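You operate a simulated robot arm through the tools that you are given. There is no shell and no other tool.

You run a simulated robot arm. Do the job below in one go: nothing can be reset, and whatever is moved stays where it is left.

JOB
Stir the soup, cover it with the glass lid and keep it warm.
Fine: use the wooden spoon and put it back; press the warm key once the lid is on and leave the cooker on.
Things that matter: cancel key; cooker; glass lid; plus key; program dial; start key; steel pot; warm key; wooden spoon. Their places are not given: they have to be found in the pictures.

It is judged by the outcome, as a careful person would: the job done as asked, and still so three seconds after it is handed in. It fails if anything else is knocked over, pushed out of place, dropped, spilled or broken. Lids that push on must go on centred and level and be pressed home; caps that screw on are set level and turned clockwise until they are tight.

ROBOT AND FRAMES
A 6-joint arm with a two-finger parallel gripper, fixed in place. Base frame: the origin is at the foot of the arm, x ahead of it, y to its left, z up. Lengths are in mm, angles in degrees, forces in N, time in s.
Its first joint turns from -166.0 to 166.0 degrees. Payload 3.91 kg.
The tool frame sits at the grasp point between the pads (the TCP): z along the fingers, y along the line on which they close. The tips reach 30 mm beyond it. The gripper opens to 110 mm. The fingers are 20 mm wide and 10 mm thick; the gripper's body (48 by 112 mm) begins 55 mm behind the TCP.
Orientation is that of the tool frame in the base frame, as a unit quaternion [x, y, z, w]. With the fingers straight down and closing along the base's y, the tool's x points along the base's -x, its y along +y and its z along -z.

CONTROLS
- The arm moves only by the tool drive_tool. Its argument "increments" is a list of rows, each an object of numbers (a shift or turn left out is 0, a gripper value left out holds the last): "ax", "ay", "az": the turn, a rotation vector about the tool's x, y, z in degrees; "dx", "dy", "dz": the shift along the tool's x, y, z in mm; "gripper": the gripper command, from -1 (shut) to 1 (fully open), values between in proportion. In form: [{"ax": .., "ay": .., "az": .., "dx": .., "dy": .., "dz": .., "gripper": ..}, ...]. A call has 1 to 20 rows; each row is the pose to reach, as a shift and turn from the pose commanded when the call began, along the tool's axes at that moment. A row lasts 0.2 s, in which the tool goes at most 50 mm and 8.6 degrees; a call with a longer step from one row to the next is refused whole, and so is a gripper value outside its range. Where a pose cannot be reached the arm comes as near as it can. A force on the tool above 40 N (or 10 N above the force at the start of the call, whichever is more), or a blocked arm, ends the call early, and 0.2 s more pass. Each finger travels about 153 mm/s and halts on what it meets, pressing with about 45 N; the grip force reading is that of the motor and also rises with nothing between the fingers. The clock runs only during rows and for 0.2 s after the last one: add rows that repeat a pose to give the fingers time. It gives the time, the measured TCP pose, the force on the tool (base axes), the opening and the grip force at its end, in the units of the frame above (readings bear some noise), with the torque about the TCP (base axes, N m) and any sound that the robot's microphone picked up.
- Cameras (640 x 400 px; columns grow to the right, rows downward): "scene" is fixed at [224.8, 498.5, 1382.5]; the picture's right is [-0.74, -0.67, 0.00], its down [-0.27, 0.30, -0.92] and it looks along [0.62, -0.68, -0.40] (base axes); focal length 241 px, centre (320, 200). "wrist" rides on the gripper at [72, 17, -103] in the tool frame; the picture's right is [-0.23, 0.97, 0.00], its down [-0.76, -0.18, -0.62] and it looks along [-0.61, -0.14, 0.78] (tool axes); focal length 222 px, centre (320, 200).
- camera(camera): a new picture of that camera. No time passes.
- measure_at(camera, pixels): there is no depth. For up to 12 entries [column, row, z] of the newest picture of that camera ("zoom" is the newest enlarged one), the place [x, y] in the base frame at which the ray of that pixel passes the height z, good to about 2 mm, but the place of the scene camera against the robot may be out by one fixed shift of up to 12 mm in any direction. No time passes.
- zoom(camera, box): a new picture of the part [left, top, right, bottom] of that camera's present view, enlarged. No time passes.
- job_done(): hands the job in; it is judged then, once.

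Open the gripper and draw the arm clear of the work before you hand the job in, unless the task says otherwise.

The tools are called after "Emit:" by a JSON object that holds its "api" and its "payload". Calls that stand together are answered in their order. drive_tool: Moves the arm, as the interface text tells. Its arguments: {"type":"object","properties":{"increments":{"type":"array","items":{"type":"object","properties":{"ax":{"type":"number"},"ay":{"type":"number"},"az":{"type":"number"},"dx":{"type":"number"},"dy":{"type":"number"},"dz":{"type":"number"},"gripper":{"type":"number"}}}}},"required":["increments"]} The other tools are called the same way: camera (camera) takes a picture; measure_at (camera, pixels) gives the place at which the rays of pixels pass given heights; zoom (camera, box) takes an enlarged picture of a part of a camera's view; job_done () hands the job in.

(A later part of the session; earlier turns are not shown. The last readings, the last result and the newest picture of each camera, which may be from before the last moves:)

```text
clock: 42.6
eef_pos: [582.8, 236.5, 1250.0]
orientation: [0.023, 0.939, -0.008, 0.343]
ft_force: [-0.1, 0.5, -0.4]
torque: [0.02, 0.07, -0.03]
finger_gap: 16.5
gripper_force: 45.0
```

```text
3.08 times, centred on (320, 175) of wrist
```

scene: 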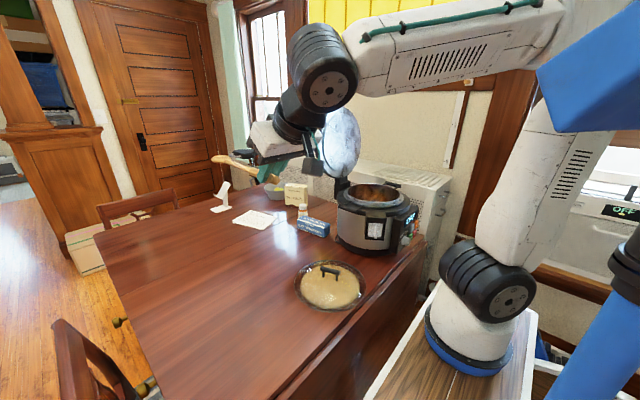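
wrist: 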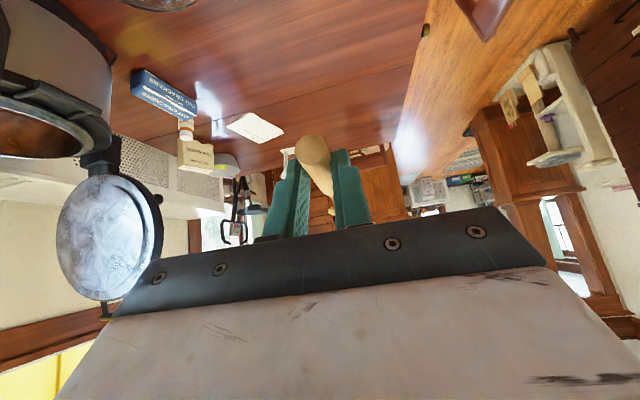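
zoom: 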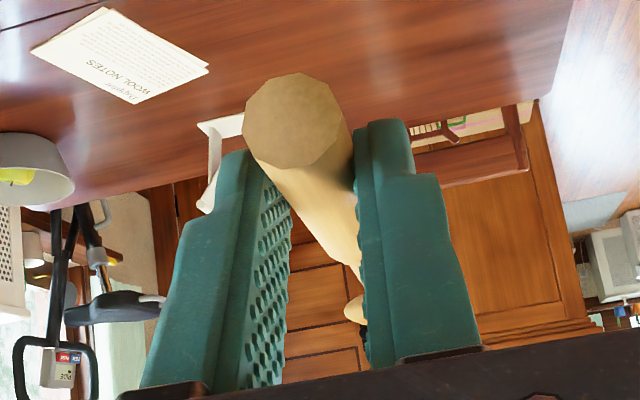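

The spoon's attitude is within about a degree or two of the original. I lower it back down to ~25 mm above the resting height.

Emit:
{"api": "drive_tool", "payload": {"increments": [{"dx": 25.7, "dz": 30.6}, {"dx": 51.4, "dz": 61.3}, {"dx": 77.1, "dz": 91.9}, {"dx": 102.8, "dz": 122.6}, {"dx": 128.6, "dz": 153.2}, {"dx": 154.3, "dz": 183.8}, {"dx": 180, "dz": 214.5}, {"dx": 205.7, "dz": 245.1}, {"dx": 231.4, "dz": 275.7}, {"dx": 250, "dz": 297.8}, {"dx": 268, "dz": 319.3}, {"dx": 285.5, "dz": 340.1}, {"dx": 285.5, "dz": 340.1}]}}

Emit:
{"api": "zoom", "payload": {"camera": "scene", "box": [220, 260, 360, 370]}}

Emit:
{"api": "camera", "payload": {"camera": "wrist"}}

```text
clock: 45.4
eef_pos: [582.3, 236.7, 805.2]
orientation: [0.023, 0.939, -0.008, 0.343]
ft_force: [-0.8, -0.4, 0.0]
torque: [0.04, 0.06, -0.03]
finger_gap: 16.2
gripper_force: 44.8
```

```text
3.64 times, centred on (290, 315) of scene
```

zoom: 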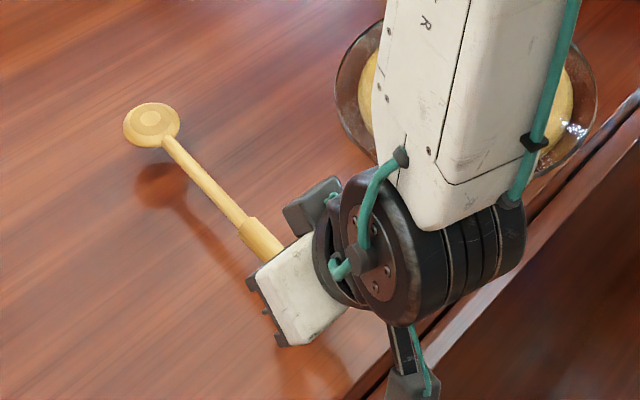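

```text
taken
```

wrist: 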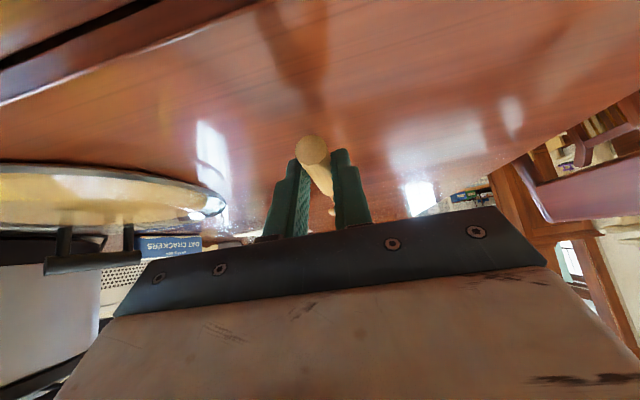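

The bowl is aligned over its original spot (offset ≈1–2 mm). I lower the last 24 mm in small steps, watching the force.

Emit:
{"api": "drive_tool", "payload": {"increments": [{"dx": 4.5, "dz": 5.4}, {"dx": 9, "dz": 10.7}, {"dx": 11.6, "dz": 13.8}, {"dx": 13.5, "dz": 16.1}, {"dx": 14.8, "dz": 17.6}, {"dx": 15.1, "dz": 18}, {"dx": 15.1, "dz": 18}]}}

Emit:
{"api": "zoom", "payload": {"camera": "scene", "box": [220, 260, 360, 370]}}

```text
clock: 47.0
eef_pos: [583.1, 236.1, 781.2]
orientation: [0.024, 0.939, -0.01, 0.342]
ft_force: [0.7, 1.1, -0.6]
torque: [-0.03, 0.02, 0.0]
finger_gap: 16.3
gripper_force: 45.1
```

```text
3.64 times, centred on (290, 315) of scene
```

zoom: 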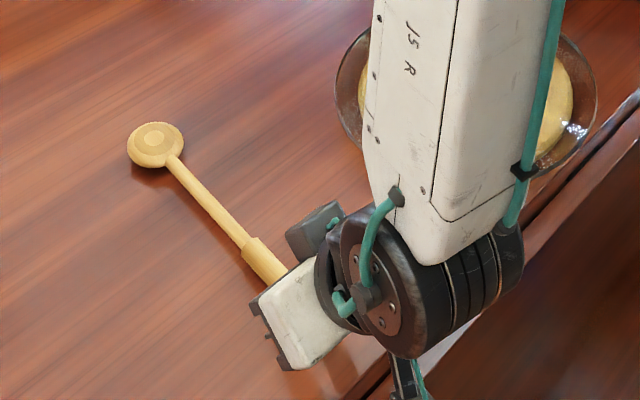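

The bowl still hovers ~6 mm above the table (pivoted under 2°), so I turn the tool 1.7° to lay it flat before releasing.

Emit:
{"api": "drive_tool", "payload": {"increments": [{"ay": 0.6}, {"ay": 1.2}, {"ay": 1.7}, {"ay": 1.7}]}}

Emit:
{"api": "zoom", "payload": {"camera": "scene", "box": [220, 260, 360, 370]}}

```text
clock: 48.0
eef_pos: [583.2, 236.2, 781.9]
orientation: [0.023, 0.944, -0.008, 0.328]
ft_force: [3.1, 0.3, 4.8]
torque: [-0.08, -1.53, 0.03]
finger_gap: 16.4
gripper_force: 44.7
```

```text
3.64 times, centred on (290, 315) of scene
```

zoom: 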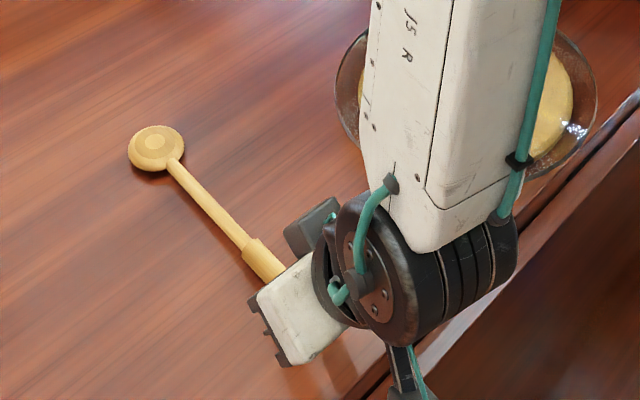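

The bowl now rests on the table (−1.5 N·m torque). I relax the turn by 0.9° to unload it, then open the fingers modestly.

Emit:
{"api": "drive_tool", "payload": {"increments": [{"ay": -0.5}, {"ay": -0.9}, {"ay": -0.9}, {"ay": -0.9, "gripper": -0.6}, {"ay": -0.9, "gripper": -0.6}, {"ay": -0.9, "gripper": -0.2}, {"ay": -0.9, "gripper": -0.2}, {"ay": -0.9, "gripper": -0.2}]}}

Emit:
{"api": "zoom", "payload": {"camera": "scene", "box": [220, 260, 360, 370]}}

Emit:
{"api": "camera", "payload": {"camera": "wrist"}}

```text
clock: 49.8
eef_pos: [583.4, 235.1, 781.8]
orientation: [0.023, 0.942, -0.008, 0.334]
ft_force: [0.7, 0.8, 0.1]
torque: [0.01, 0.01, 0.0]
finger_gap: 44.0
gripper_force: 0.1
```

```text
3.64 times, centred on (290, 315) of scene
```

zoom: 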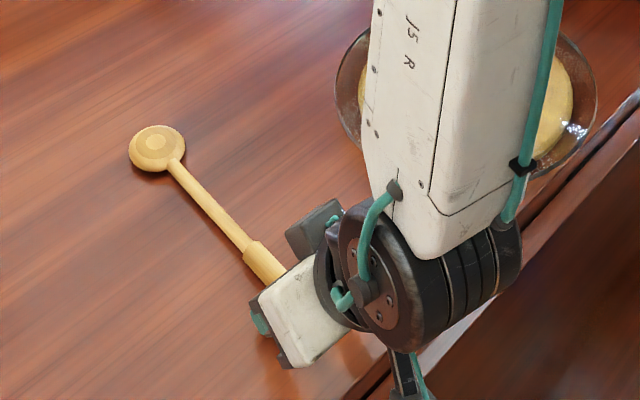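

```text
taken
```

wrist: 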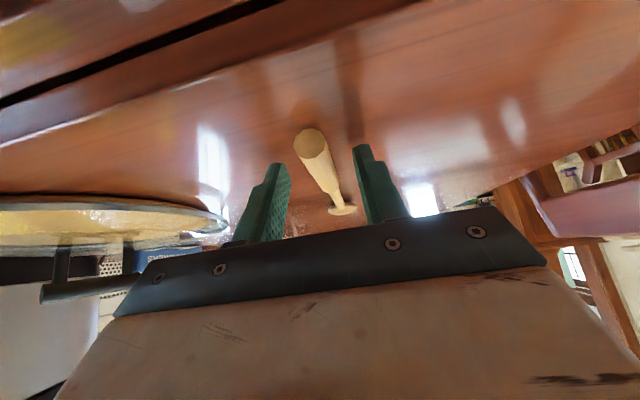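

The spoon lies flat where it was, free of the fingers. I withdraw straight up and then straighten the tool to vertical.

Emit:
{"api": "drive_tool", "payload": {"increments": [{"dx": -9.5, "dz": -11.6}, {"dx": -25.3, "dz": -31}, {"dx": -50.6, "dz": -62}, {"dx": -75.8, "dz": -93}, {"dx": -101, "dz": -124}, {"dx": -126, "dz": -155}, {"dx": -126, "dz": -155}]}}

Emit:
{"api": "drive_tool", "payload": {"increments": [{"ay": 8}, {"ay": 16}, {"ay": 24}, {"ay": 32}, {"ay": 39.2}, {"ay": 39.2}]}}

Emit:
{"api": "camera", "payload": {"camera": "scene"}}

Emit:
{"api": "camera", "payload": {"camera": "wrist"}}

```text
clock: 51.4
eef_pos: [581.9, 236.9, 981.2]
orientation: [0.023, 0.942, -0.008, 0.335]
ft_force: [-1.0, 0.4, 0.1]
torque: [0.0, -0.03, 0.02]
finger_gap: 44.1
gripper_force: 0.1
```

```text
clock: 52.8
eef_pos: [581.5, 235.9, 982.2]
orientation: [0.024, 1.0, 0.0, 0.0]
ft_force: [0.6, 0.1, 0.0]
torque: [0.02, -0.02, -0.03]
finger_gap: 43.8
gripper_force: 0.0
```

```text
taken
```

scene: 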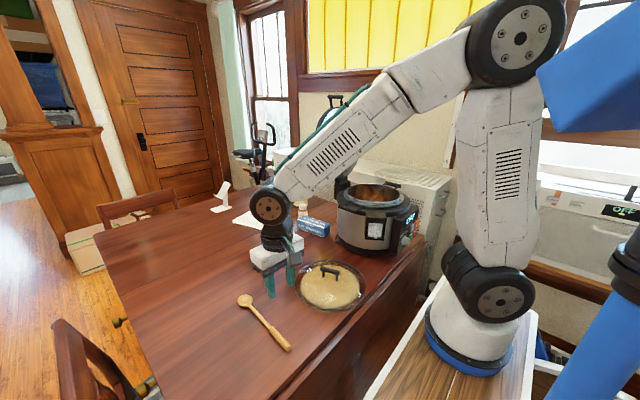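

```text
taken
```

wrist: 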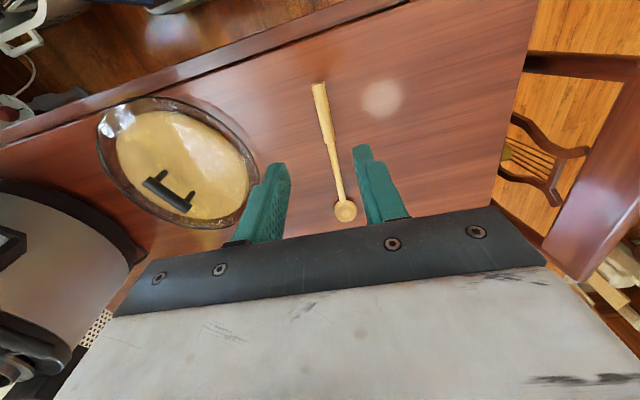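

The spoon is back in place. Next the glass lid: I move above its handle (wrist ≈(170,192)) for a close look.

Emit:
{"api": "drive_tool", "payload": {"increments": [{"dx": -9, "dy": -38, "dz": 5, "gripper": 1}, {"dx": -18, "dy": -76, "dz": 10}, {"dx": -27, "dy": -114, "dz": 14}, {"dx": -36, "dy": -152, "dz": 19}, {"dx": -45, "dy": -190, "dz": 24}, {"dx": -54, "dy": -228, "dz": 28}, {"dx": -60.4, "dy": -253.4, "dz": 32}, {"dx": -60.4, "dy": -253.4, "dz": 32}]}}

Emit:
{"api": "camera", "payload": {"camera": "wrist"}}

Emit:
{"api": "zoom", "payload": {"camera": "wrist", "box": [200, 60, 440, 230]}}

```text
clock: 54.6
eef_pos: [631.1, -21.4, 949.6]
orientation: [0.024, 1.0, 0.001, 0.0]
ft_force: [-0.4, 0.2, 0.3]
torque: [-0.01, 0.0, -0.01]
finger_gap: 109.8
gripper_force: 0.1
```

```text
taken
```

wrist: 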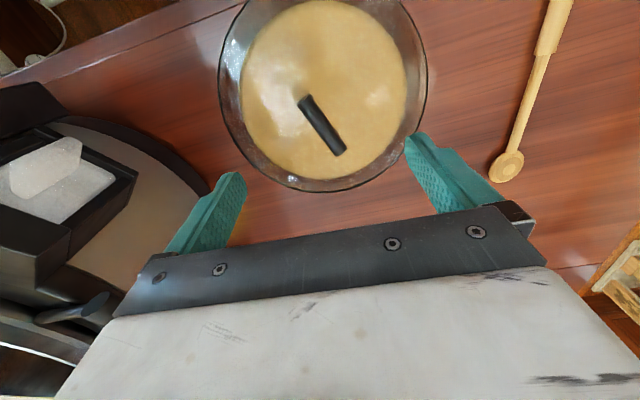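

```text
2.35 times, centred on (320, 145) of wrist
```

zoom: 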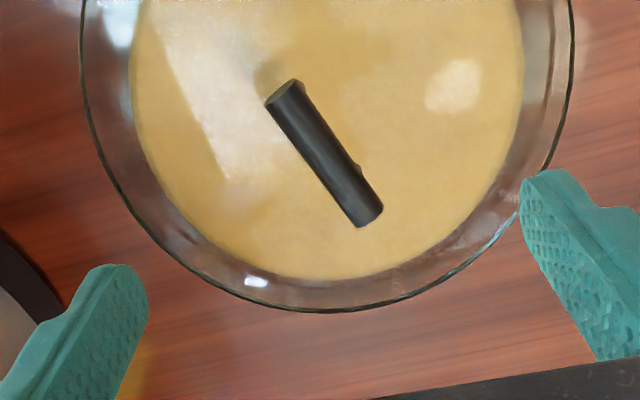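

I measure the handle ends (≈(305,99) and (341,150)) and the lid rim at several heights from here, then I'll shift sideways for a second view.

Emit:
{"api": "measure_at", "payload": {"camera": "wrist", "pixels": [[305.1, 99, 800], [305.1, 99, 850], [341.2, 150.5, 800], [341.2, 150.5, 850], [218, 72, 770], [427, 72, 770], [325, 191.5, 770], [218, 72, 800], [427, 72, 800], [325, 191.5, 800]]}}

Emit:
{"api": "drive_tool", "payload": {"increments": [{"dx": 20, "dy": 30}, {"dx": 40, "dy": 60}, {"dx": 60, "dy": 90}, {"dx": 60, "dy": 120}, {"dx": 60, "dy": 120}]}}

Emit:
{"api": "camera", "payload": {"camera": "wrist"}}

Emit:
{"api": "zoom", "payload": {"camera": "wrist", "box": [80, 80, 320, 230]}}

```text
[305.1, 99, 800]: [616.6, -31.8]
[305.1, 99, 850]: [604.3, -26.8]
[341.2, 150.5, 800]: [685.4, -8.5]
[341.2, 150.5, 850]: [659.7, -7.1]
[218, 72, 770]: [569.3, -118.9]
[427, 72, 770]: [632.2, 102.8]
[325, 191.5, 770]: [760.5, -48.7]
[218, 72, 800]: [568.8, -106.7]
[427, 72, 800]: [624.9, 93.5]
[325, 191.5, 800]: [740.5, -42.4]
```

```text
clock: 55.8
eef_pos: [576.3, 103.4, 949.3]
orientation: [0.025, 1.0, -0.001, 0.001]
ft_force: [-0.1, -0.1, 1.1]
torque: [0.0, -0.02, 0.03]
finger_gap: 110.1
gripper_force: 0.1
```

```text
taken
```

wrist: 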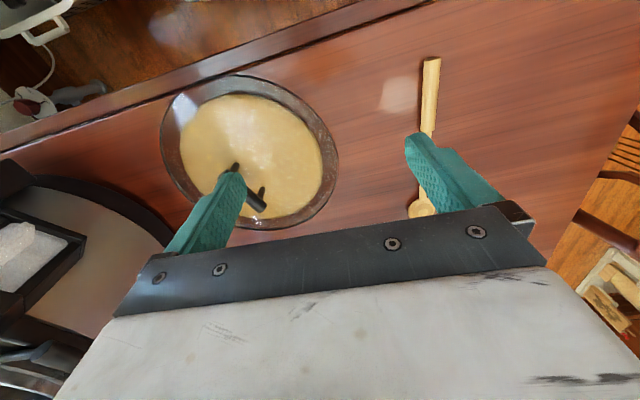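

```text
2.67 times, centred on (200, 155) of wrist
```

zoom: 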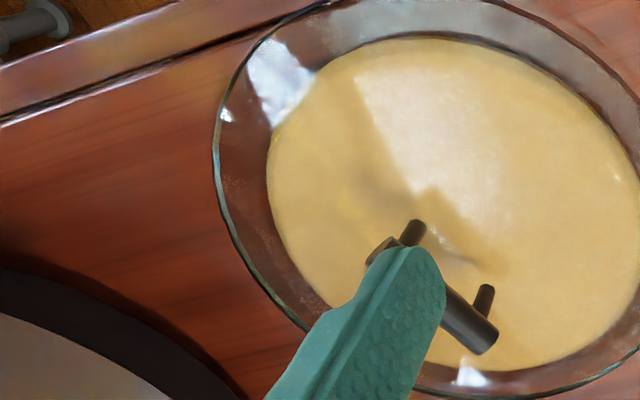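

The finger partially hides the handle, but its ends at (262.5,206.7) and (220.6,173.7) are visible; I measure these along with the rim.

Emit:
{"api": "measure_at", "payload": {"camera": "wrist", "pixels": [[262.5, 206.7, 800], [262.5, 206.7, 850], [220.6, 173.7, 800], [220.6, 173.7, 850], [160, 140, 770], [160, 140, 800], [338, 165, 770], [338, 165, 800], [248, 75.5, 770], [248, 75.5, 800], [262, 229, 770], [262, 229, 800]]}}

```text
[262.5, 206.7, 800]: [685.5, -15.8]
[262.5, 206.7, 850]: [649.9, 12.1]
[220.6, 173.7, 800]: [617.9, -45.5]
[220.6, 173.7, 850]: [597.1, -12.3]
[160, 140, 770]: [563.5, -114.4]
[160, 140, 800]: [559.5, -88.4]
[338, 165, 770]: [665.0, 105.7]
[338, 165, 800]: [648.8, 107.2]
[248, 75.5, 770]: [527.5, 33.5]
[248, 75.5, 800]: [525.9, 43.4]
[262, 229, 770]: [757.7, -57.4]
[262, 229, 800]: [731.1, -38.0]
```

The lid's handle bar is centred near (644,−19,818), pointing about 19° from x; lid radius ≈123 mm. Before picking it I measure the pot precisely: I rise to z=1150 and move above the pot.

Emit:
{"api": "drive_tool", "payload": {"increments": [{"dz": -40}, {"dx": -4, "dy": -13, "dz": -80}, {"dx": -14, "dy": -47, "dz": -115}, {"dx": -24, "dy": -82, "dz": -150}, {"dx": -36, "dy": -122, "dz": -175}, {"dx": -48, "dy": -164, "dz": -195}, {"dx": -61, "dy": -209, "dz": -200}, {"dx": -74, "dy": -254, "dz": -200}, {"dx": -87, "dy": -299, "dz": -200}, {"dx": -100, "dy": -344, "dz": -200}, {"dx": -113, "dy": -389, "dz": -200}, {"dx": -126, "dy": -432, "dz": -200}, {"dx": -137, "dy": -469, "dz": -200}, {"dx": -137, "dy": -469, "dz": -200}]}}

Emit:
{"api": "camera", "payload": {"camera": "wrist"}}

Emit:
{"api": "zoom", "payload": {"camera": "wrist", "box": [180, 0, 480, 220]}}

Emit:
{"api": "camera", "payload": {"camera": "scene"}}

```text
refused: row 4 steps farther than a row can; nothing moved
```

```text
taken
```

wrist: 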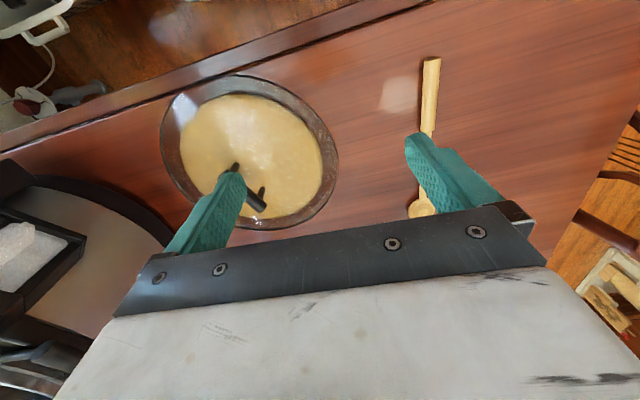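

```text
1.82 times, centred on (330, 110) of wrist
```

zoom: 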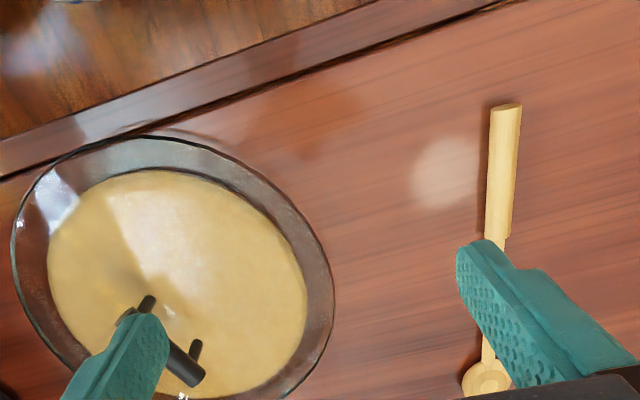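

```text
taken
```

scene: 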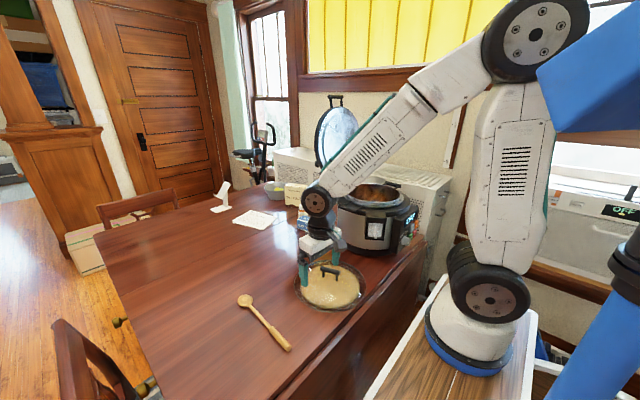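

One step was too long, so nothing moved; I resend the move in smaller steps (rise, then across to above the pot).

Emit:
{"api": "drive_tool", "payload": {"increments": [{"dz": -45}, {"dz": -90}, {"dz": -130, "dx": -3, "dy": -10}, {"dx": -9, "dy": -30, "dz": -170}, {"dx": -18, "dy": -60, "dz": -200}, {"dx": -31, "dy": -105, "dz": -200}, {"dx": -44, "dy": -150, "dz": -200}, {"dx": -57, "dy": -195, "dz": -200}, {"dx": -70, "dy": -240, "dz": -200}, {"dx": -83, "dy": -285, "dz": -200}, {"dx": -96, "dy": -330, "dz": -200}, {"dx": -109, "dy": -375, "dz": -200}, {"dx": -122, "dy": -420, "dz": -200}, {"dx": -132, "dy": -455, "dz": -200}, {"dx": -137, "dy": -469, "dz": -200}, {"dx": -137, "dy": -469, "dz": -200}]}}

Emit:
{"api": "camera", "payload": {"camera": "wrist"}}

Emit:
{"api": "zoom", "payload": {"camera": "wrist", "box": [180, 0, 480, 220]}}

Emit:
{"api": "camera", "payload": {"camera": "scene"}}

```text
clock: 59.2
eef_pos: [689.0, -374.2, 1150.1]
orientation: [0.026, 1.0, 0.0, -0.001]
ft_force: [0.3, 0.3, 0.1]
torque: [-0.03, -0.01, 0.01]
finger_gap: 110.0
gripper_force: 0.1
```

```text
taken
```

wrist: 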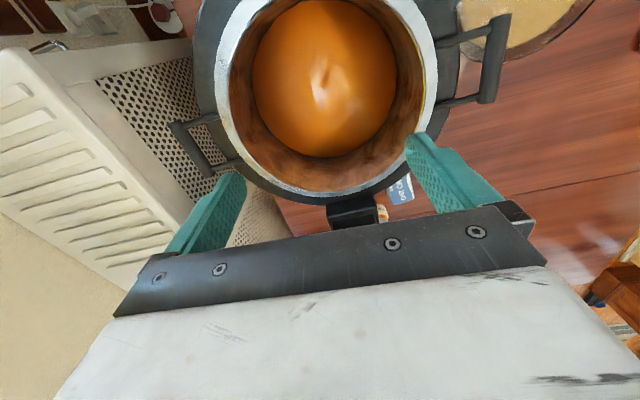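

```text
1.82 times, centred on (330, 110) of wrist
```

zoom: 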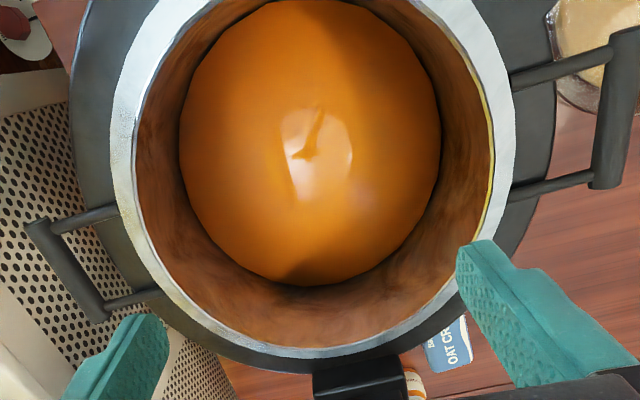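

```text
taken
```

scene: 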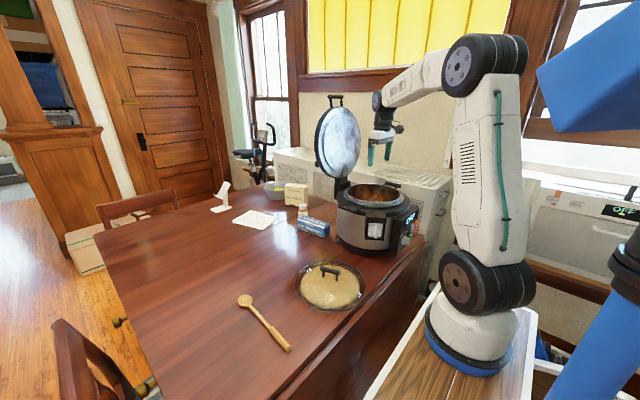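

Now the whole pot is visible: rim outer edge at (216,72), (437,72), (333,196) and inner edge bottom ≈(331,190). I measure these at a few heights.

Emit:
{"api": "measure_at", "payload": {"camera": "wrist", "pixels": [[215.7, 71.5, 970], [215.7, 71.5, 990], [436.6, 71.5, 970], [436.6, 71.5, 990], [332.8, 196, 970], [332.8, 196, 990], [228, 82, 980], [424.5, 82, 980], [331, 190.5, 980], [348, 210, 1000]]}}

Emit:
{"api": "drive_tool", "payload": {"increments": [{"dx": 40, "dz": -20}, {"dx": 80, "dz": -40}, {"dx": 80, "dz": -40}]}}

Emit:
{"api": "camera", "payload": {"camera": "wrist"}}

Emit:
{"api": "zoom", "payload": {"camera": "wrist", "box": [180, 40, 480, 240]}}

```text
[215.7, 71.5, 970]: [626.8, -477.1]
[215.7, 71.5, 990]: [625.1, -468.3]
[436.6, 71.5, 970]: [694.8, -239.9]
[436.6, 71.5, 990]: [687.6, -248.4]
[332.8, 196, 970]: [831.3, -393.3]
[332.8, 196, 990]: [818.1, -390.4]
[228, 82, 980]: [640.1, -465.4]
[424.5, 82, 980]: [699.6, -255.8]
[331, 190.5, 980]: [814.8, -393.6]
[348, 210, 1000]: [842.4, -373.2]
```

```text
clock: 60.0
eef_pos: [611.9, -368.3, 1190.9]
orientation: [0.025, 1.0, 0.0, 0.0]
ft_force: [0.1, 0.4, 0.1]
torque: [0.02, 0.02, -0.03]
finger_gap: 110.1
gripper_force: 0.1
```

```text
taken
```

wrist: 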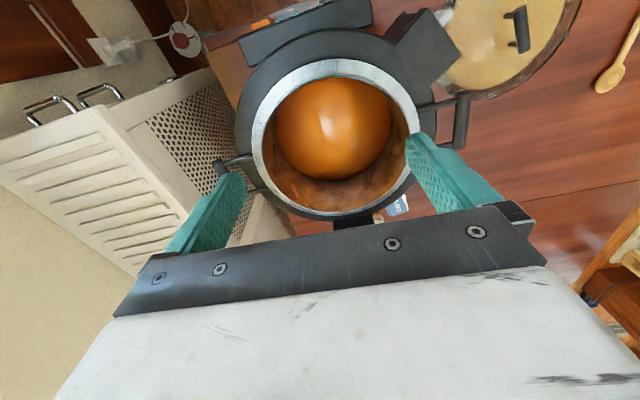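

```text
2.00 times, centred on (330, 140) of wrist
```

zoom: 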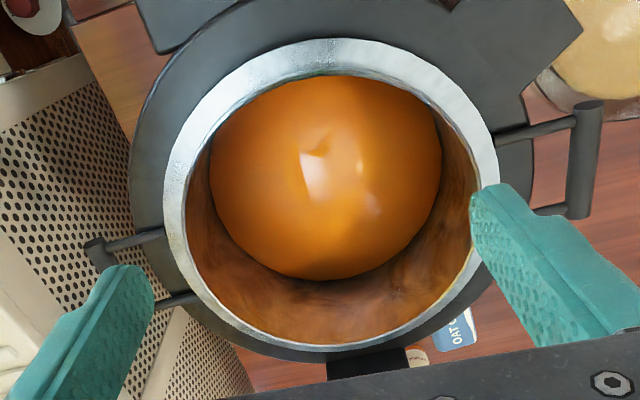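

From this second view, rim outer edge points are (251.5,135), (420,122), (337.5,59), (332.5,214); inner ones (335,74), (262,142), (409,135), (332.5,211). I measure them at z 970/990.

Emit:
{"api": "measure_at", "payload": {"camera": "wrist", "pixels": [[251.5, 135, 970], [251.5, 135, 990], [420, 122, 970], [420, 122, 990], [337.5, 59, 970], [337.5, 59, 990], [332.5, 214, 970], [332.5, 214, 990], [335, 74, 980], [262, 142, 980], [409, 135, 980], [332.5, 211, 980]]}}

```text
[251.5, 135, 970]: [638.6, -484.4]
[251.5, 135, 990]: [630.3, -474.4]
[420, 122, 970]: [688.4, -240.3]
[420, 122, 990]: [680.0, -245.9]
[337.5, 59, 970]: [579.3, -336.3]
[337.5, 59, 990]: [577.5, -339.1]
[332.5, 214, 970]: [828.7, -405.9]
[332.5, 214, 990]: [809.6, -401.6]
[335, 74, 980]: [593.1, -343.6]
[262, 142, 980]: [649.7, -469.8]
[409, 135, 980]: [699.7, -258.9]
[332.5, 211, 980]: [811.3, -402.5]
```

The two views give the pot centre near (701,−370) with the rim at z≈975 and outer radius ≈127. I zoom in on the hinge bracket behind the pot to be sure the lid's far edge (x≈825) will clear it.

Emit:
{"api": "zoom", "payload": {"camera": "scene", "box": [320, 150, 420, 215]}}

Emit:
{"api": "zoom", "payload": {"camera": "wrist", "box": [270, 160, 430, 240]}}

```text
6.15 times, centred on (370, 182) of scene
```

zoom: 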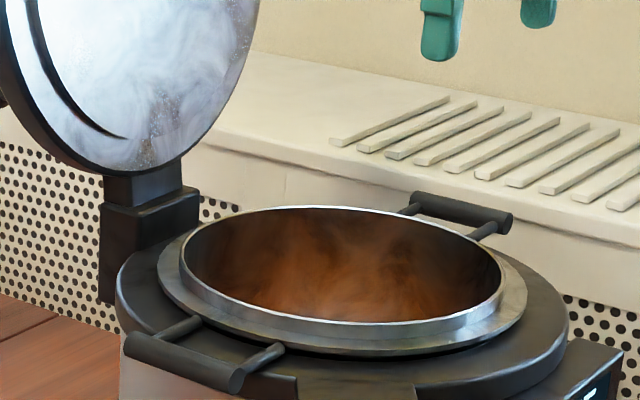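

```text
4.00 times, centred on (350, 200) of wrist
```

zoom: 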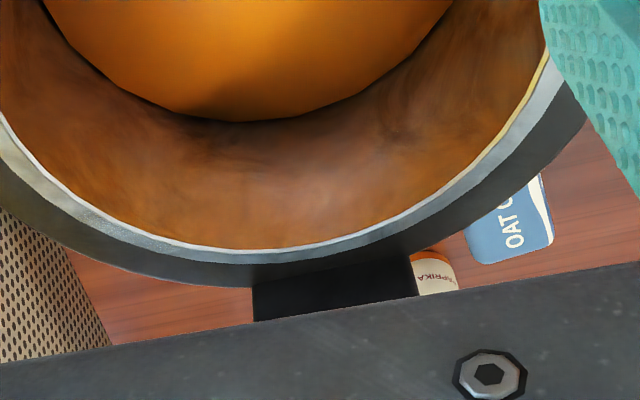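

The pot has an upright lip above a lower flange, and the hinge bracket stands behind. I measure the lip's top edge and the bracket corner in both cameras.

Emit:
{"api": "measure_at", "payload": {"camera": "wrist", "pixels": [[333.3, 222, 960], [333.3, 222, 1000], [373, 214, 960], [373, 214, 1000], [335, 74, 1000], [262, 142, 1000], [409, 135, 1000], [332.5, 211.5, 1000], [332.5, 211.5, 990]]}}

Emit:
{"api": "measure_at", "payload": {"camera": "scene", "pixels": [[350.2, 180.7, 960], [350.2, 180.7, 1000], [347.3, 191, 980], [347.3, 191, 1000], [399.8, 196.7, 980], [399.8, 196.7, 1000], [374, 183, 980], [374, 183, 1000], [371, 202, 980], [371, 202, 1000]]}}

```text
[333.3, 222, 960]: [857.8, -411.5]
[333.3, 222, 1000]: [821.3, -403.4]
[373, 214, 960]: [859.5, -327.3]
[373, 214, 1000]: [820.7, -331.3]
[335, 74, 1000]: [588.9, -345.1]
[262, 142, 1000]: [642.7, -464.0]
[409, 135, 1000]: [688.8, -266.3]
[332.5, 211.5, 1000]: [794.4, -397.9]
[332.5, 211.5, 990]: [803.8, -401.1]
```

```text
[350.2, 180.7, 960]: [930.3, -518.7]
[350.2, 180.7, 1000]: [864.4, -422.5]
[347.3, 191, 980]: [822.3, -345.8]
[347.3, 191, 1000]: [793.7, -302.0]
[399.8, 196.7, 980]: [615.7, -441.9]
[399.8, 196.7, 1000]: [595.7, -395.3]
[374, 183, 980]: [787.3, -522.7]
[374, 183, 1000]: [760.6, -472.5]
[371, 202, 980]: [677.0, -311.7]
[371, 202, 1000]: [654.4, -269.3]
```

The bracket face is at x≈850, leaving ~25 mm of room. To get the pot's centre without height error I turn the tool 90° and tilt it 14°, so that the camera looks straight down over the pot.

Emit:
{"api": "drive_tool", "payload": {"increments": [{"dx": -7, "dy": -4, "az": 8}, {"dx": -14, "dy": -8, "az": 16}, {"dx": -21, "dy": -12, "az": 24}, {"dx": -28, "dy": -16, "az": 32}, {"dx": -35, "dy": -20, "az": 40}, {"dx": -42, "dy": -24, "az": 48}, {"dx": -49, "dy": -28, "az": 56}, {"dx": -56, "dy": -32, "az": 64}, {"dx": -63, "dy": -36, "az": 72}, {"dx": -70, "dy": -40, "az": 80}, {"dx": -75.2, "dy": -44.4, "dz": -2, "az": 87.2}, {"dx": -75.2, "dy": -44.4, "dz": -2, "az": 87.2}]}}

Emit:
{"api": "drive_tool", "payload": {"increments": [{"ay": 7}, {"ay": 14}, {"ay": 14}]}}

Emit:
{"api": "camera", "payload": {"camera": "wrist"}}

Emit:
{"api": "camera", "payload": {"camera": "scene"}}

```text
clock: 62.6
eef_pos: [683.0, -418.0, 1192.4]
orientation: [0.708, 0.706, 0.001, 0.0]
ft_force: [0.6, 0.1, -0.2]
torque: [0.0, 0.03, 0.0]
finger_gap: 109.8
gripper_force: 0.1
```

```text
clock: 63.4
eef_pos: [682.3, -417.3, 1192.8]
orientation: [0.702, 0.702, 0.088, -0.086]
ft_force: [-0.1, 0.7, -0.6]
torque: [0.02, 0.0, 0.03]
finger_gap: 109.8
gripper_force: 0.1
```

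```text
taken
```

wrist: 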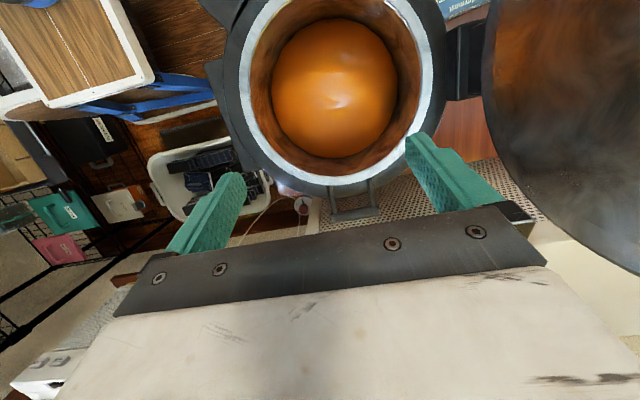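

```text
taken
```

scene: 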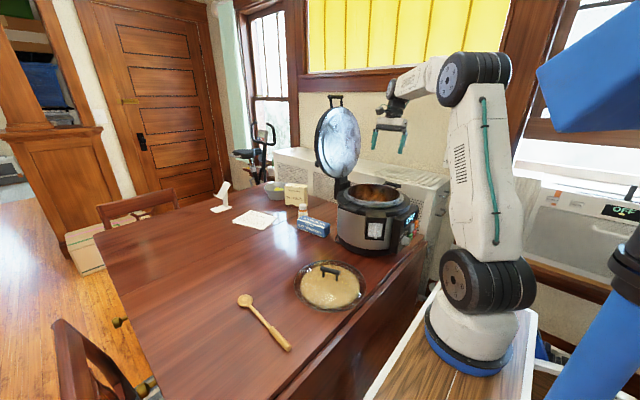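

Now the pot is seen nearly straight from above (soup centre (334,92)). I zoom in for exact rim edges.

Emit:
{"api": "zoom", "payload": {"camera": "wrist", "box": [190, 0, 490, 200]}}

```text
2.00 times, centred on (340, 100) of wrist
```

zoom: 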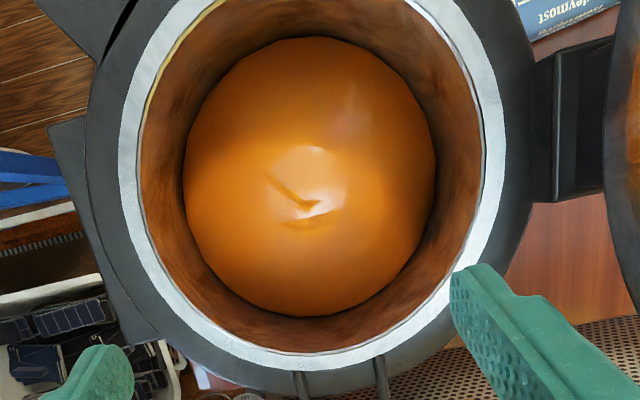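

I measure the inner lip (left (250,70), right (420.5,75), bottom (332.5,176), top corners (287.5,2.5), (383,1)) and the outer flange edges.

Emit:
{"api": "measure_at", "payload": {"camera": "wrist", "pixels": [[250, 70, 980], [250, 70, 1000], [420.5, 75, 980], [420.5, 75, 1000], [332.5, 176, 980], [332.5, 176, 1000], [287.5, 2.5, 980], [383, 1, 980], [239, 70, 970], [432.5, 75, 970], [330, 185, 970]]}}

```text
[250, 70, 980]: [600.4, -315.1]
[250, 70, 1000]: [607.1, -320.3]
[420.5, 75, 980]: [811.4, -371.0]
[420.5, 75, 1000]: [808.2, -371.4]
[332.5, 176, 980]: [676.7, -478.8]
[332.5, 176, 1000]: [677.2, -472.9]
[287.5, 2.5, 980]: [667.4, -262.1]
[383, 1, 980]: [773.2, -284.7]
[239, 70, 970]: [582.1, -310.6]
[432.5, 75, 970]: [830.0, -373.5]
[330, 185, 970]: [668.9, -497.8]
```

The straight-down view fixes the pot's centre at (700,−369) with inner lip radius 112. I take the same straight-down view of the glass lid on the table.

Emit:
{"api": "drive_tool", "payload": {"increments": [{"dx": 33, "dy": -6, "dz": 15}, {"dx": 68, "dy": -12, "dz": 42}, {"dx": 102, "dy": -18, "dz": 72}, {"dx": 134, "dy": -24, "dz": 103}, {"dx": 165, "dy": -30, "dz": 135}, {"dx": 196, "dy": -36, "dz": 168}, {"dx": 227, "dy": -43, "dz": 200}, {"dx": 257, "dy": -50, "dz": 232}, {"dx": 280, "dy": -55, "dz": 264}, {"dx": 291.6, "dy": -58, "dz": 289.1}, {"dx": 291.6, "dy": -58, "dz": 289.1}]}}

Emit:
{"api": "camera", "payload": {"camera": "wrist"}}

Emit:
{"api": "zoom", "payload": {"camera": "wrist", "box": [190, 0, 490, 200]}}

```text
clock: 65.8
eef_pos: [626.0, -62.9, 980.9]
orientation: [0.702, 0.701, 0.088, -0.086]
ft_force: [-0.2, 0.0, -0.1]
torque: [0.01, 0.02, 0.0]
finger_gap: 109.9
gripper_force: 0.1
```

```text
taken
```

wrist: 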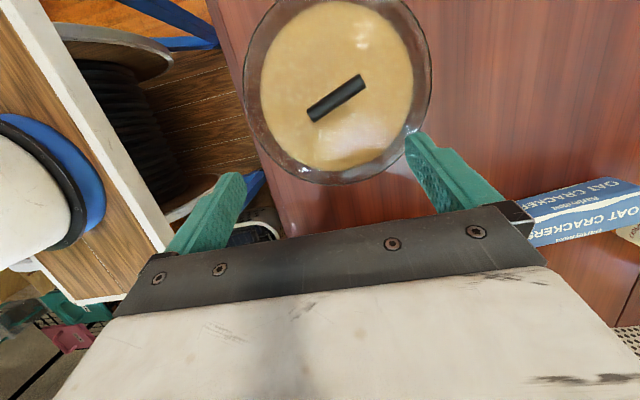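

```text
2.00 times, centred on (340, 100) of wrist
```

zoom: 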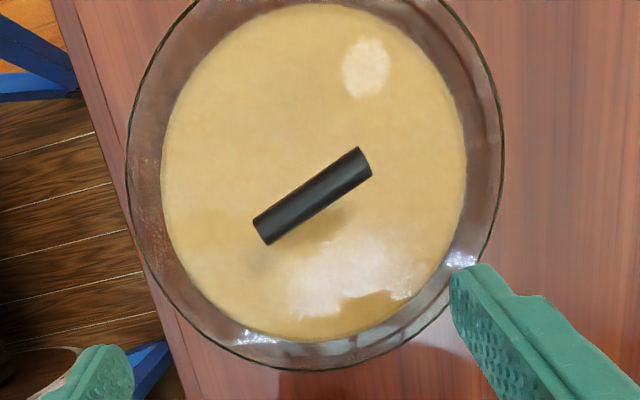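

I measure the lid rim (left (243,82.5), right (432.5,70), bottom (340,185.5), top (277.5,0),(400,0)) and the bar's ends ((311,115), (362,81)).

Emit:
{"api": "measure_at", "payload": {"camera": "wrist", "pixels": [[243, 82.5, 765], [432.5, 70, 765], [340, 185.5, 765], [277.5, 0, 765], [400, 0, 765], [243, 82.5, 780], [432.5, 70, 780], [340, 185.5, 780], [311, 115, 818], [362, 81, 818], [311, 115, 828], [362, 81, 828]]}}

```text
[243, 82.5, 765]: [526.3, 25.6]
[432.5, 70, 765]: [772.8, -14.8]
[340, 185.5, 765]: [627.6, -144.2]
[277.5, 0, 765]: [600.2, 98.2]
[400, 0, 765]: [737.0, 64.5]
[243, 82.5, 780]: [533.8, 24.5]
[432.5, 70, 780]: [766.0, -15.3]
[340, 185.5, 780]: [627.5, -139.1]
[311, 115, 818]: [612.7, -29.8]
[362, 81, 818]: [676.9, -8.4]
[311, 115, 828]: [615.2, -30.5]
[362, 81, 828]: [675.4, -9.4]
```

Lid centre and bar centre agree at (645,−19.3), bar heading 18.4°, z≈818, with glass ≈783 below it. I straighten the tool, turn it to align the fingers across the bar, and come to z≈930 above it.

Emit:
{"api": "drive_tool", "payload": {"increments": [{"ay": -7}, {"ay": -14}, {"ay": -14}]}}

Emit:
{"api": "drive_tool", "payload": {"increments": [{"dx": 3.5, "dy": 1.5, "dz": 4, "az": -8.4}, {"dx": 7, "dy": 3, "dz": 8, "az": -16.8}, {"dx": 10.5, "dy": 4.5, "dz": 12, "az": -25.2}, {"dx": 14, "dy": 6, "dz": 16, "az": -33.6}, {"dx": 17.5, "dy": 7.5, "dz": 20, "az": -42}, {"dx": 21, "dy": 9, "dz": 24, "az": -50.4}, {"dx": 24.5, "dy": 10.5, "dz": 28, "az": -58.8}, {"dx": 28, "dy": 12, "dz": 32, "az": -67.2}, {"dx": 31.5, "dy": 13.5, "dz": 36, "az": -75.6}, {"dx": 35, "dy": 15, "dz": 40, "az": -84}, {"dx": 38.5, "dy": 16.5, "dz": 44, "az": -92.4}, {"dx": 42, "dy": 18, "dz": 48, "az": -100.8}, {"dx": 43.6, "dy": 19, "dz": 51, "az": -108.4}, {"dx": 43.6, "dy": 19, "dz": 51, "az": -108.4}]}}

Emit:
{"api": "camera", "payload": {"camera": "wrist"}}

```text
clock: 66.6
eef_pos: [625.3, -62.8, 980.7]
orientation: [0.707, 0.707, 0.0, 0.001]
ft_force: [0.4, -0.1, -0.1]
torque: [0.01, 0.02, 0.01]
finger_gap: 110.0
gripper_force: 0.1
```

```text
clock: 69.6
eef_pos: [643.9, -17.9, 931.1]
orientation: [-0.161, 0.987, -0.001, -0.001]
ft_force: [-0.6, -0.2, -0.8]
torque: [0.0, -0.02, -0.03]
finger_gap: 110.1
gripper_force: 0.0
```

```text
taken
```

wrist: 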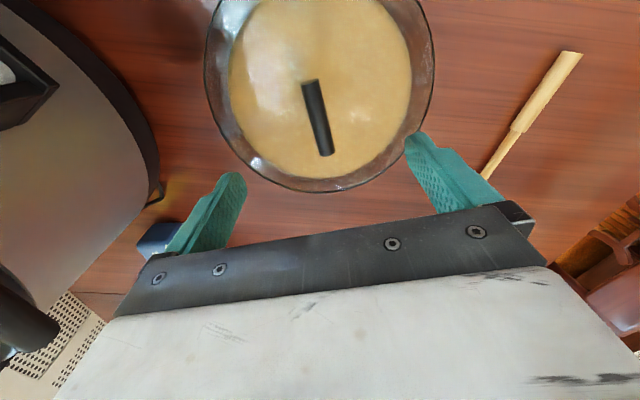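

I zoom on the bar to refine its centre relative to the tool before descending.

Emit:
{"api": "zoom", "payload": {"camera": "wrist", "box": [260, 60, 380, 180]}}

Emit:
{"api": "measure_at", "payload": {"camera": "wrist", "pixels": [[310, 82, 818], [326, 153, 818], [310, 82, 810], [326, 153, 810], [318, 117.5, 818]]}}

```text
3.33 times, centred on (320, 120) of wrist
```

zoom: 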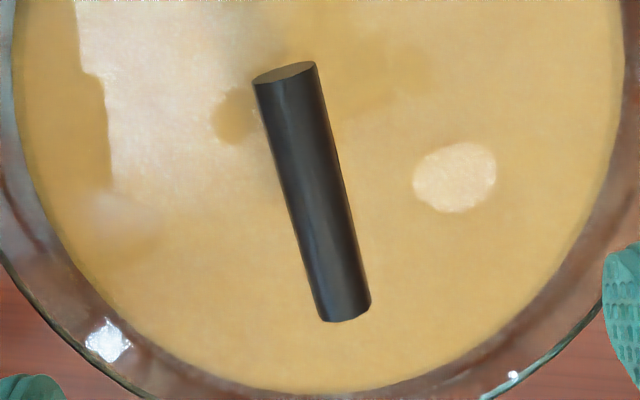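

```text
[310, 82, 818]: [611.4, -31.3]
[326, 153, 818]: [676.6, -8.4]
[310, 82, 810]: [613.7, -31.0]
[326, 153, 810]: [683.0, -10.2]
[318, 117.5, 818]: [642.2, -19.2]
```

The bar centre is (644,−19.6), within 2 mm of the tool axis. I descend to z≈825 with the fingers open on either side of the bar.

Emit:
{"api": "drive_tool", "payload": {"increments": [{"dy": -1.5, "dz": 30}, {"dy": -1.5, "dz": 60}, {"dy": -1.5, "dz": 80}, {"dy": -1.5, "dz": 92}, {"dy": -1.5, "dz": 100}, {"dy": -1.5, "dz": 106}, {"dy": -1.5, "dz": 106}]}}

Emit:
{"api": "camera", "payload": {"camera": "wrist"}}

Emit:
{"api": "zoom", "payload": {"camera": "scene", "box": [280, 210, 390, 320]}}

```text
clock: 71.2
eef_pos: [645.2, -20.7, 826.7]
orientation: [-0.16, 0.987, -0.001, 0.001]
ft_force: [-0.2, 0.3, 0.0]
torque: [-0.04, 0.01, 0.0]
finger_gap: 110.2
gripper_force: 0.0
```

```text
taken
```

wrist: 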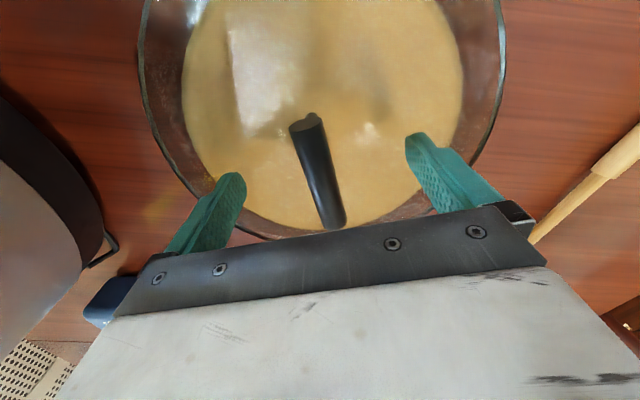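

```text
3.64 times, centred on (335, 265) of scene
```

zoom: 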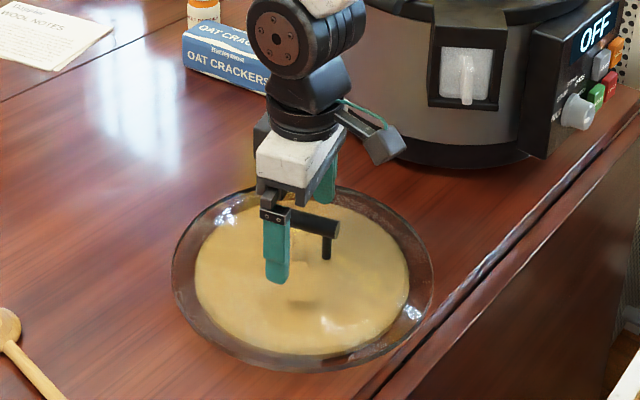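

The fingers straddle the bar cleanly with no contact. I close the gripper on it.

Emit:
{"api": "drive_tool", "payload": {"increments": [{"gripper": -1}, {"gripper": -1}, {"gripper": -1}, {"gripper": -1}]}}

Emit:
{"api": "camera", "payload": {"camera": "wrist"}}

```text
clock: 72.2
eef_pos: [644.5, -20.7, 826.1]
orientation: [-0.159, 0.987, 0.001, 0.0]
ft_force: [0.4, 0.9, 0.7]
torque: [-0.01, 0.01, 0.3]
finger_gap: 17.5
gripper_force: 45.6
```

```text
taken
```

wrist: 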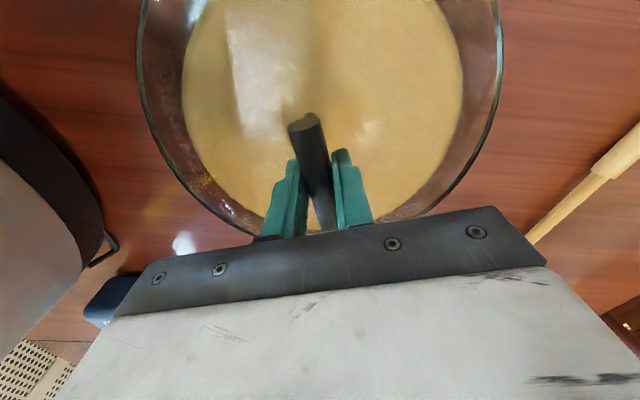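

Gripped (gap 17.5 mm). I lift slowly and check that the lid stays level.

Emit:
{"api": "drive_tool", "payload": {"increments": [{"dz": -4}, {"dz": -10}, {"dz": -20}, {"dz": -35}, {"dz": -50}, {"dz": -50}]}}

Emit:
{"api": "camera", "payload": {"camera": "wrist"}}

Emit:
{"api": "zoom", "payload": {"camera": "scene", "box": [260, 190, 420, 320]}}

```text
clock: 73.6
eef_pos: [644.9, -20.7, 874.9]
orientation: [-0.16, 0.987, 0.001, 0.0]
ft_force: [0.1, 0.2, -4.5]
torque: [-0.03, -0.03, 0.02]
finger_gap: 17.5
gripper_force: 44.6
```

```text
taken
```

wrist: 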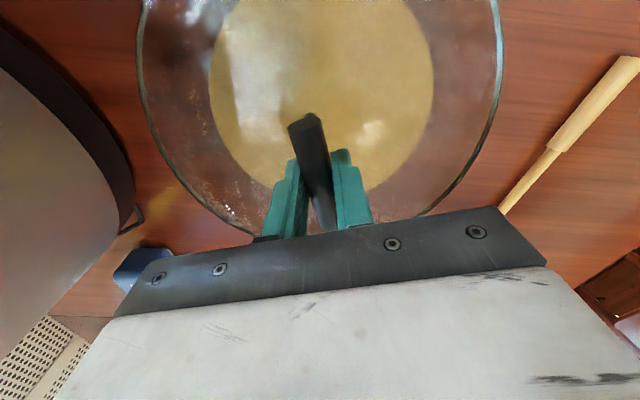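

```text
3.08 times, centred on (340, 255) of scene
```

zoom: 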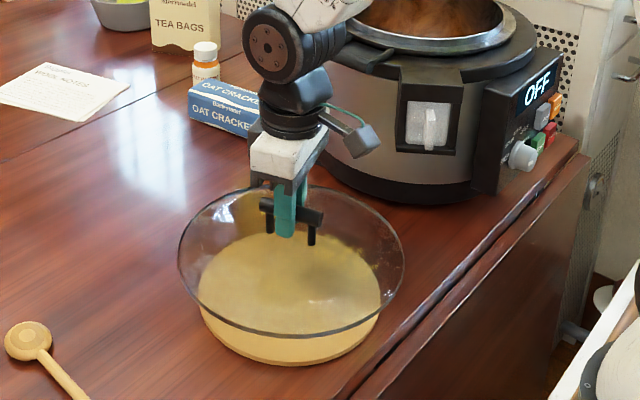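

The glass lid lifts level off its round stand (weight ≈4.5 N). I raise it to z≈1120 and carry it over to the pot centre (700,−369).

Emit:
{"api": "drive_tool", "payload": {"increments": [{"dz": -20}, {"dz": -55}, {"dz": -95}, {"dz": -135}, {"dz": -175}, {"dz": -210}, {"dz": -235}, {"dz": -245}, {"dz": -245}]}}

Emit:
{"api": "drive_tool", "payload": {"increments": [{"dx": 2.5, "dy": -15}, {"dx": 6.6, "dy": -40}, {"dx": 12.4, "dy": -75}, {"dx": 18.2, "dy": -110}, {"dx": 24, "dy": -145}, {"dx": 29.7, "dy": -180}, {"dx": 35.5, "dy": -215}, {"dx": 41.3, "dy": -250}, {"dx": 47, "dy": -285}, {"dx": 52, "dy": -315}, {"dx": 55.4, "dy": -336}, {"dx": 57.5, "dy": -348.4}, {"dx": 57.5, "dy": -348.4}]}}

Emit:
{"api": "camera", "payload": {"camera": "wrist"}}

Emit:
{"api": "zoom", "payload": {"camera": "scene", "box": [300, 80, 460, 260]}}

```text
clock: 75.6
eef_pos: [645.0, -21.4, 1120.3]
orientation: [-0.16, 0.987, 0.0, 0.001]
ft_force: [0.6, 0.2, -3.5]
torque: [0.01, -0.01, 0.01]
finger_gap: 17.2
gripper_force: 44.8
```

```text
clock: 78.4
eef_pos: [700.7, -368.2, 1119.4]
orientation: [-0.16, 0.987, 0.001, -0.001]
ft_force: [-0.1, -0.1, -4.7]
torque: [0.03, 0.03, 0.01]
finger_gap: 17.7
gripper_force: 44.5
```

```text
taken
```

wrist: 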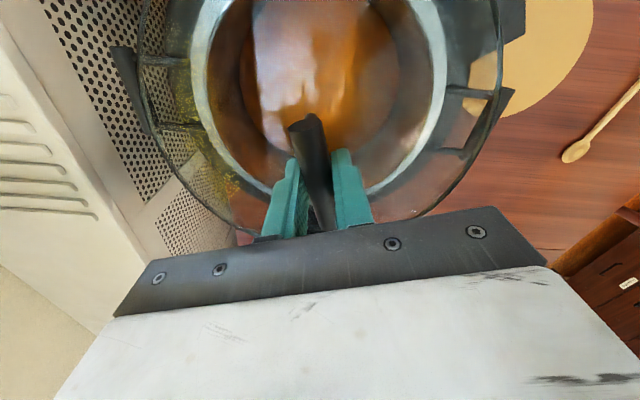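

```text
2.22 times, centred on (380, 170) of scene
```

zoom: 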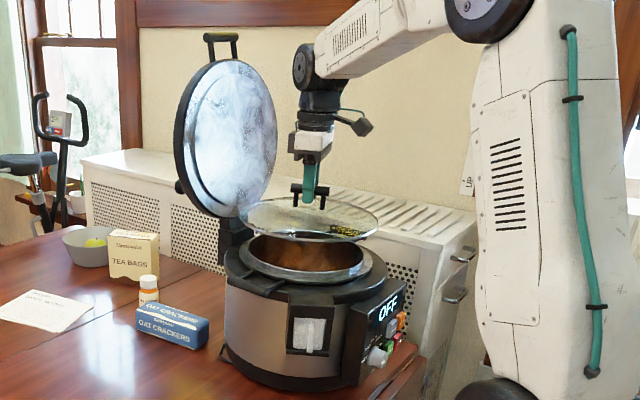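

The lid is level and roughly concentric with the pot in the wrist view. I lower it to about 20 mm above the lip and check the centring again.

Emit:
{"api": "drive_tool", "payload": {"increments": [{"dz": 15}, {"dz": 30}, {"dz": 45}, {"dz": 55}, {"dz": 60}, {"dz": 60}]}}

Emit:
{"api": "zoom", "payload": {"camera": "wrist", "box": [120, 0, 520, 240]}}

Emit:
{"api": "zoom", "payload": {"camera": "scene", "box": [320, 140, 430, 230]}}

```text
clock: 79.8
eef_pos: [699.8, -369.2, 1060.0]
orientation: [-0.16, 0.987, 0.0, 0.0]
ft_force: [0.0, 0.0, -3.6]
torque: [-0.02, 0.0, 0.01]
finger_gap: 17.3
gripper_force: 45.0
```

```text
1.60 times, centred on (320, 120) of wrist
```

zoom: 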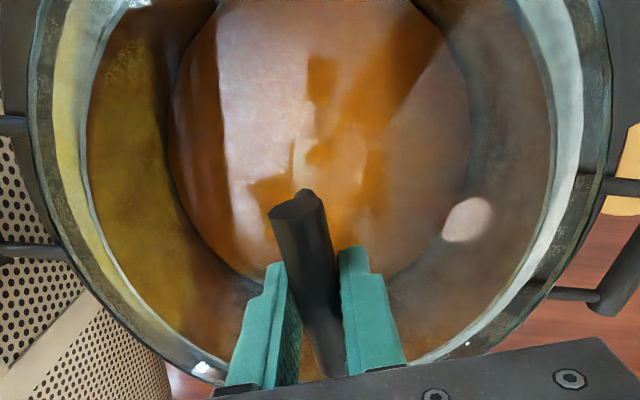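

```text
4.44 times, centred on (375, 185) of scene
```

zoom: 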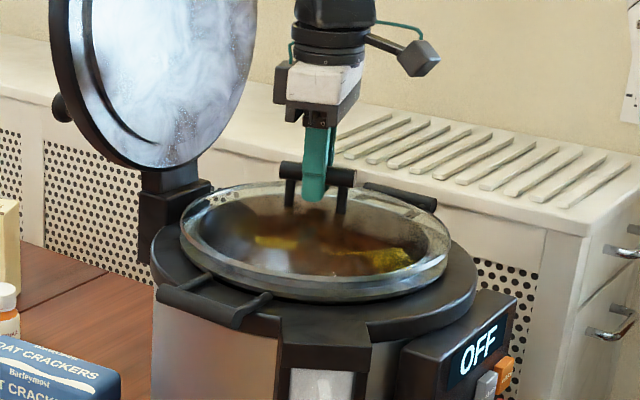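

The lid and pot are concentric laterally (both centred near column 320). I go on lowering in small steps until the lip takes the load.

Emit:
{"api": "drive_tool", "payload": {"increments": [{"dz": 4}, {"dz": 8}, {"dz": 11}, {"dz": 14}, {"dz": 14}]}}

Emit:
{"api": "zoom", "payload": {"camera": "scene", "box": [320, 140, 430, 230]}}

```text
clock: 81.0
eef_pos: [700.1, -368.8, 1047.4]
orientation: [-0.161, 0.987, -0.001, 0.002]
ft_force: [5.5, -3.5, 29.9]
torque: [0.0, -0.05, 0.0]
finger_gap: 17.6
gripper_force: 44.8
```

```text
4.44 times, centred on (375, 185) of scene
```

zoom: 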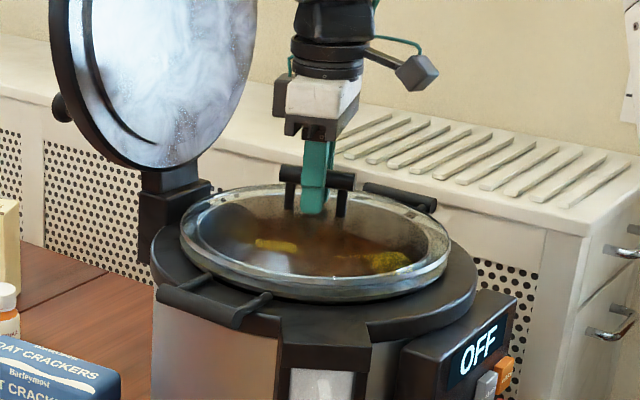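

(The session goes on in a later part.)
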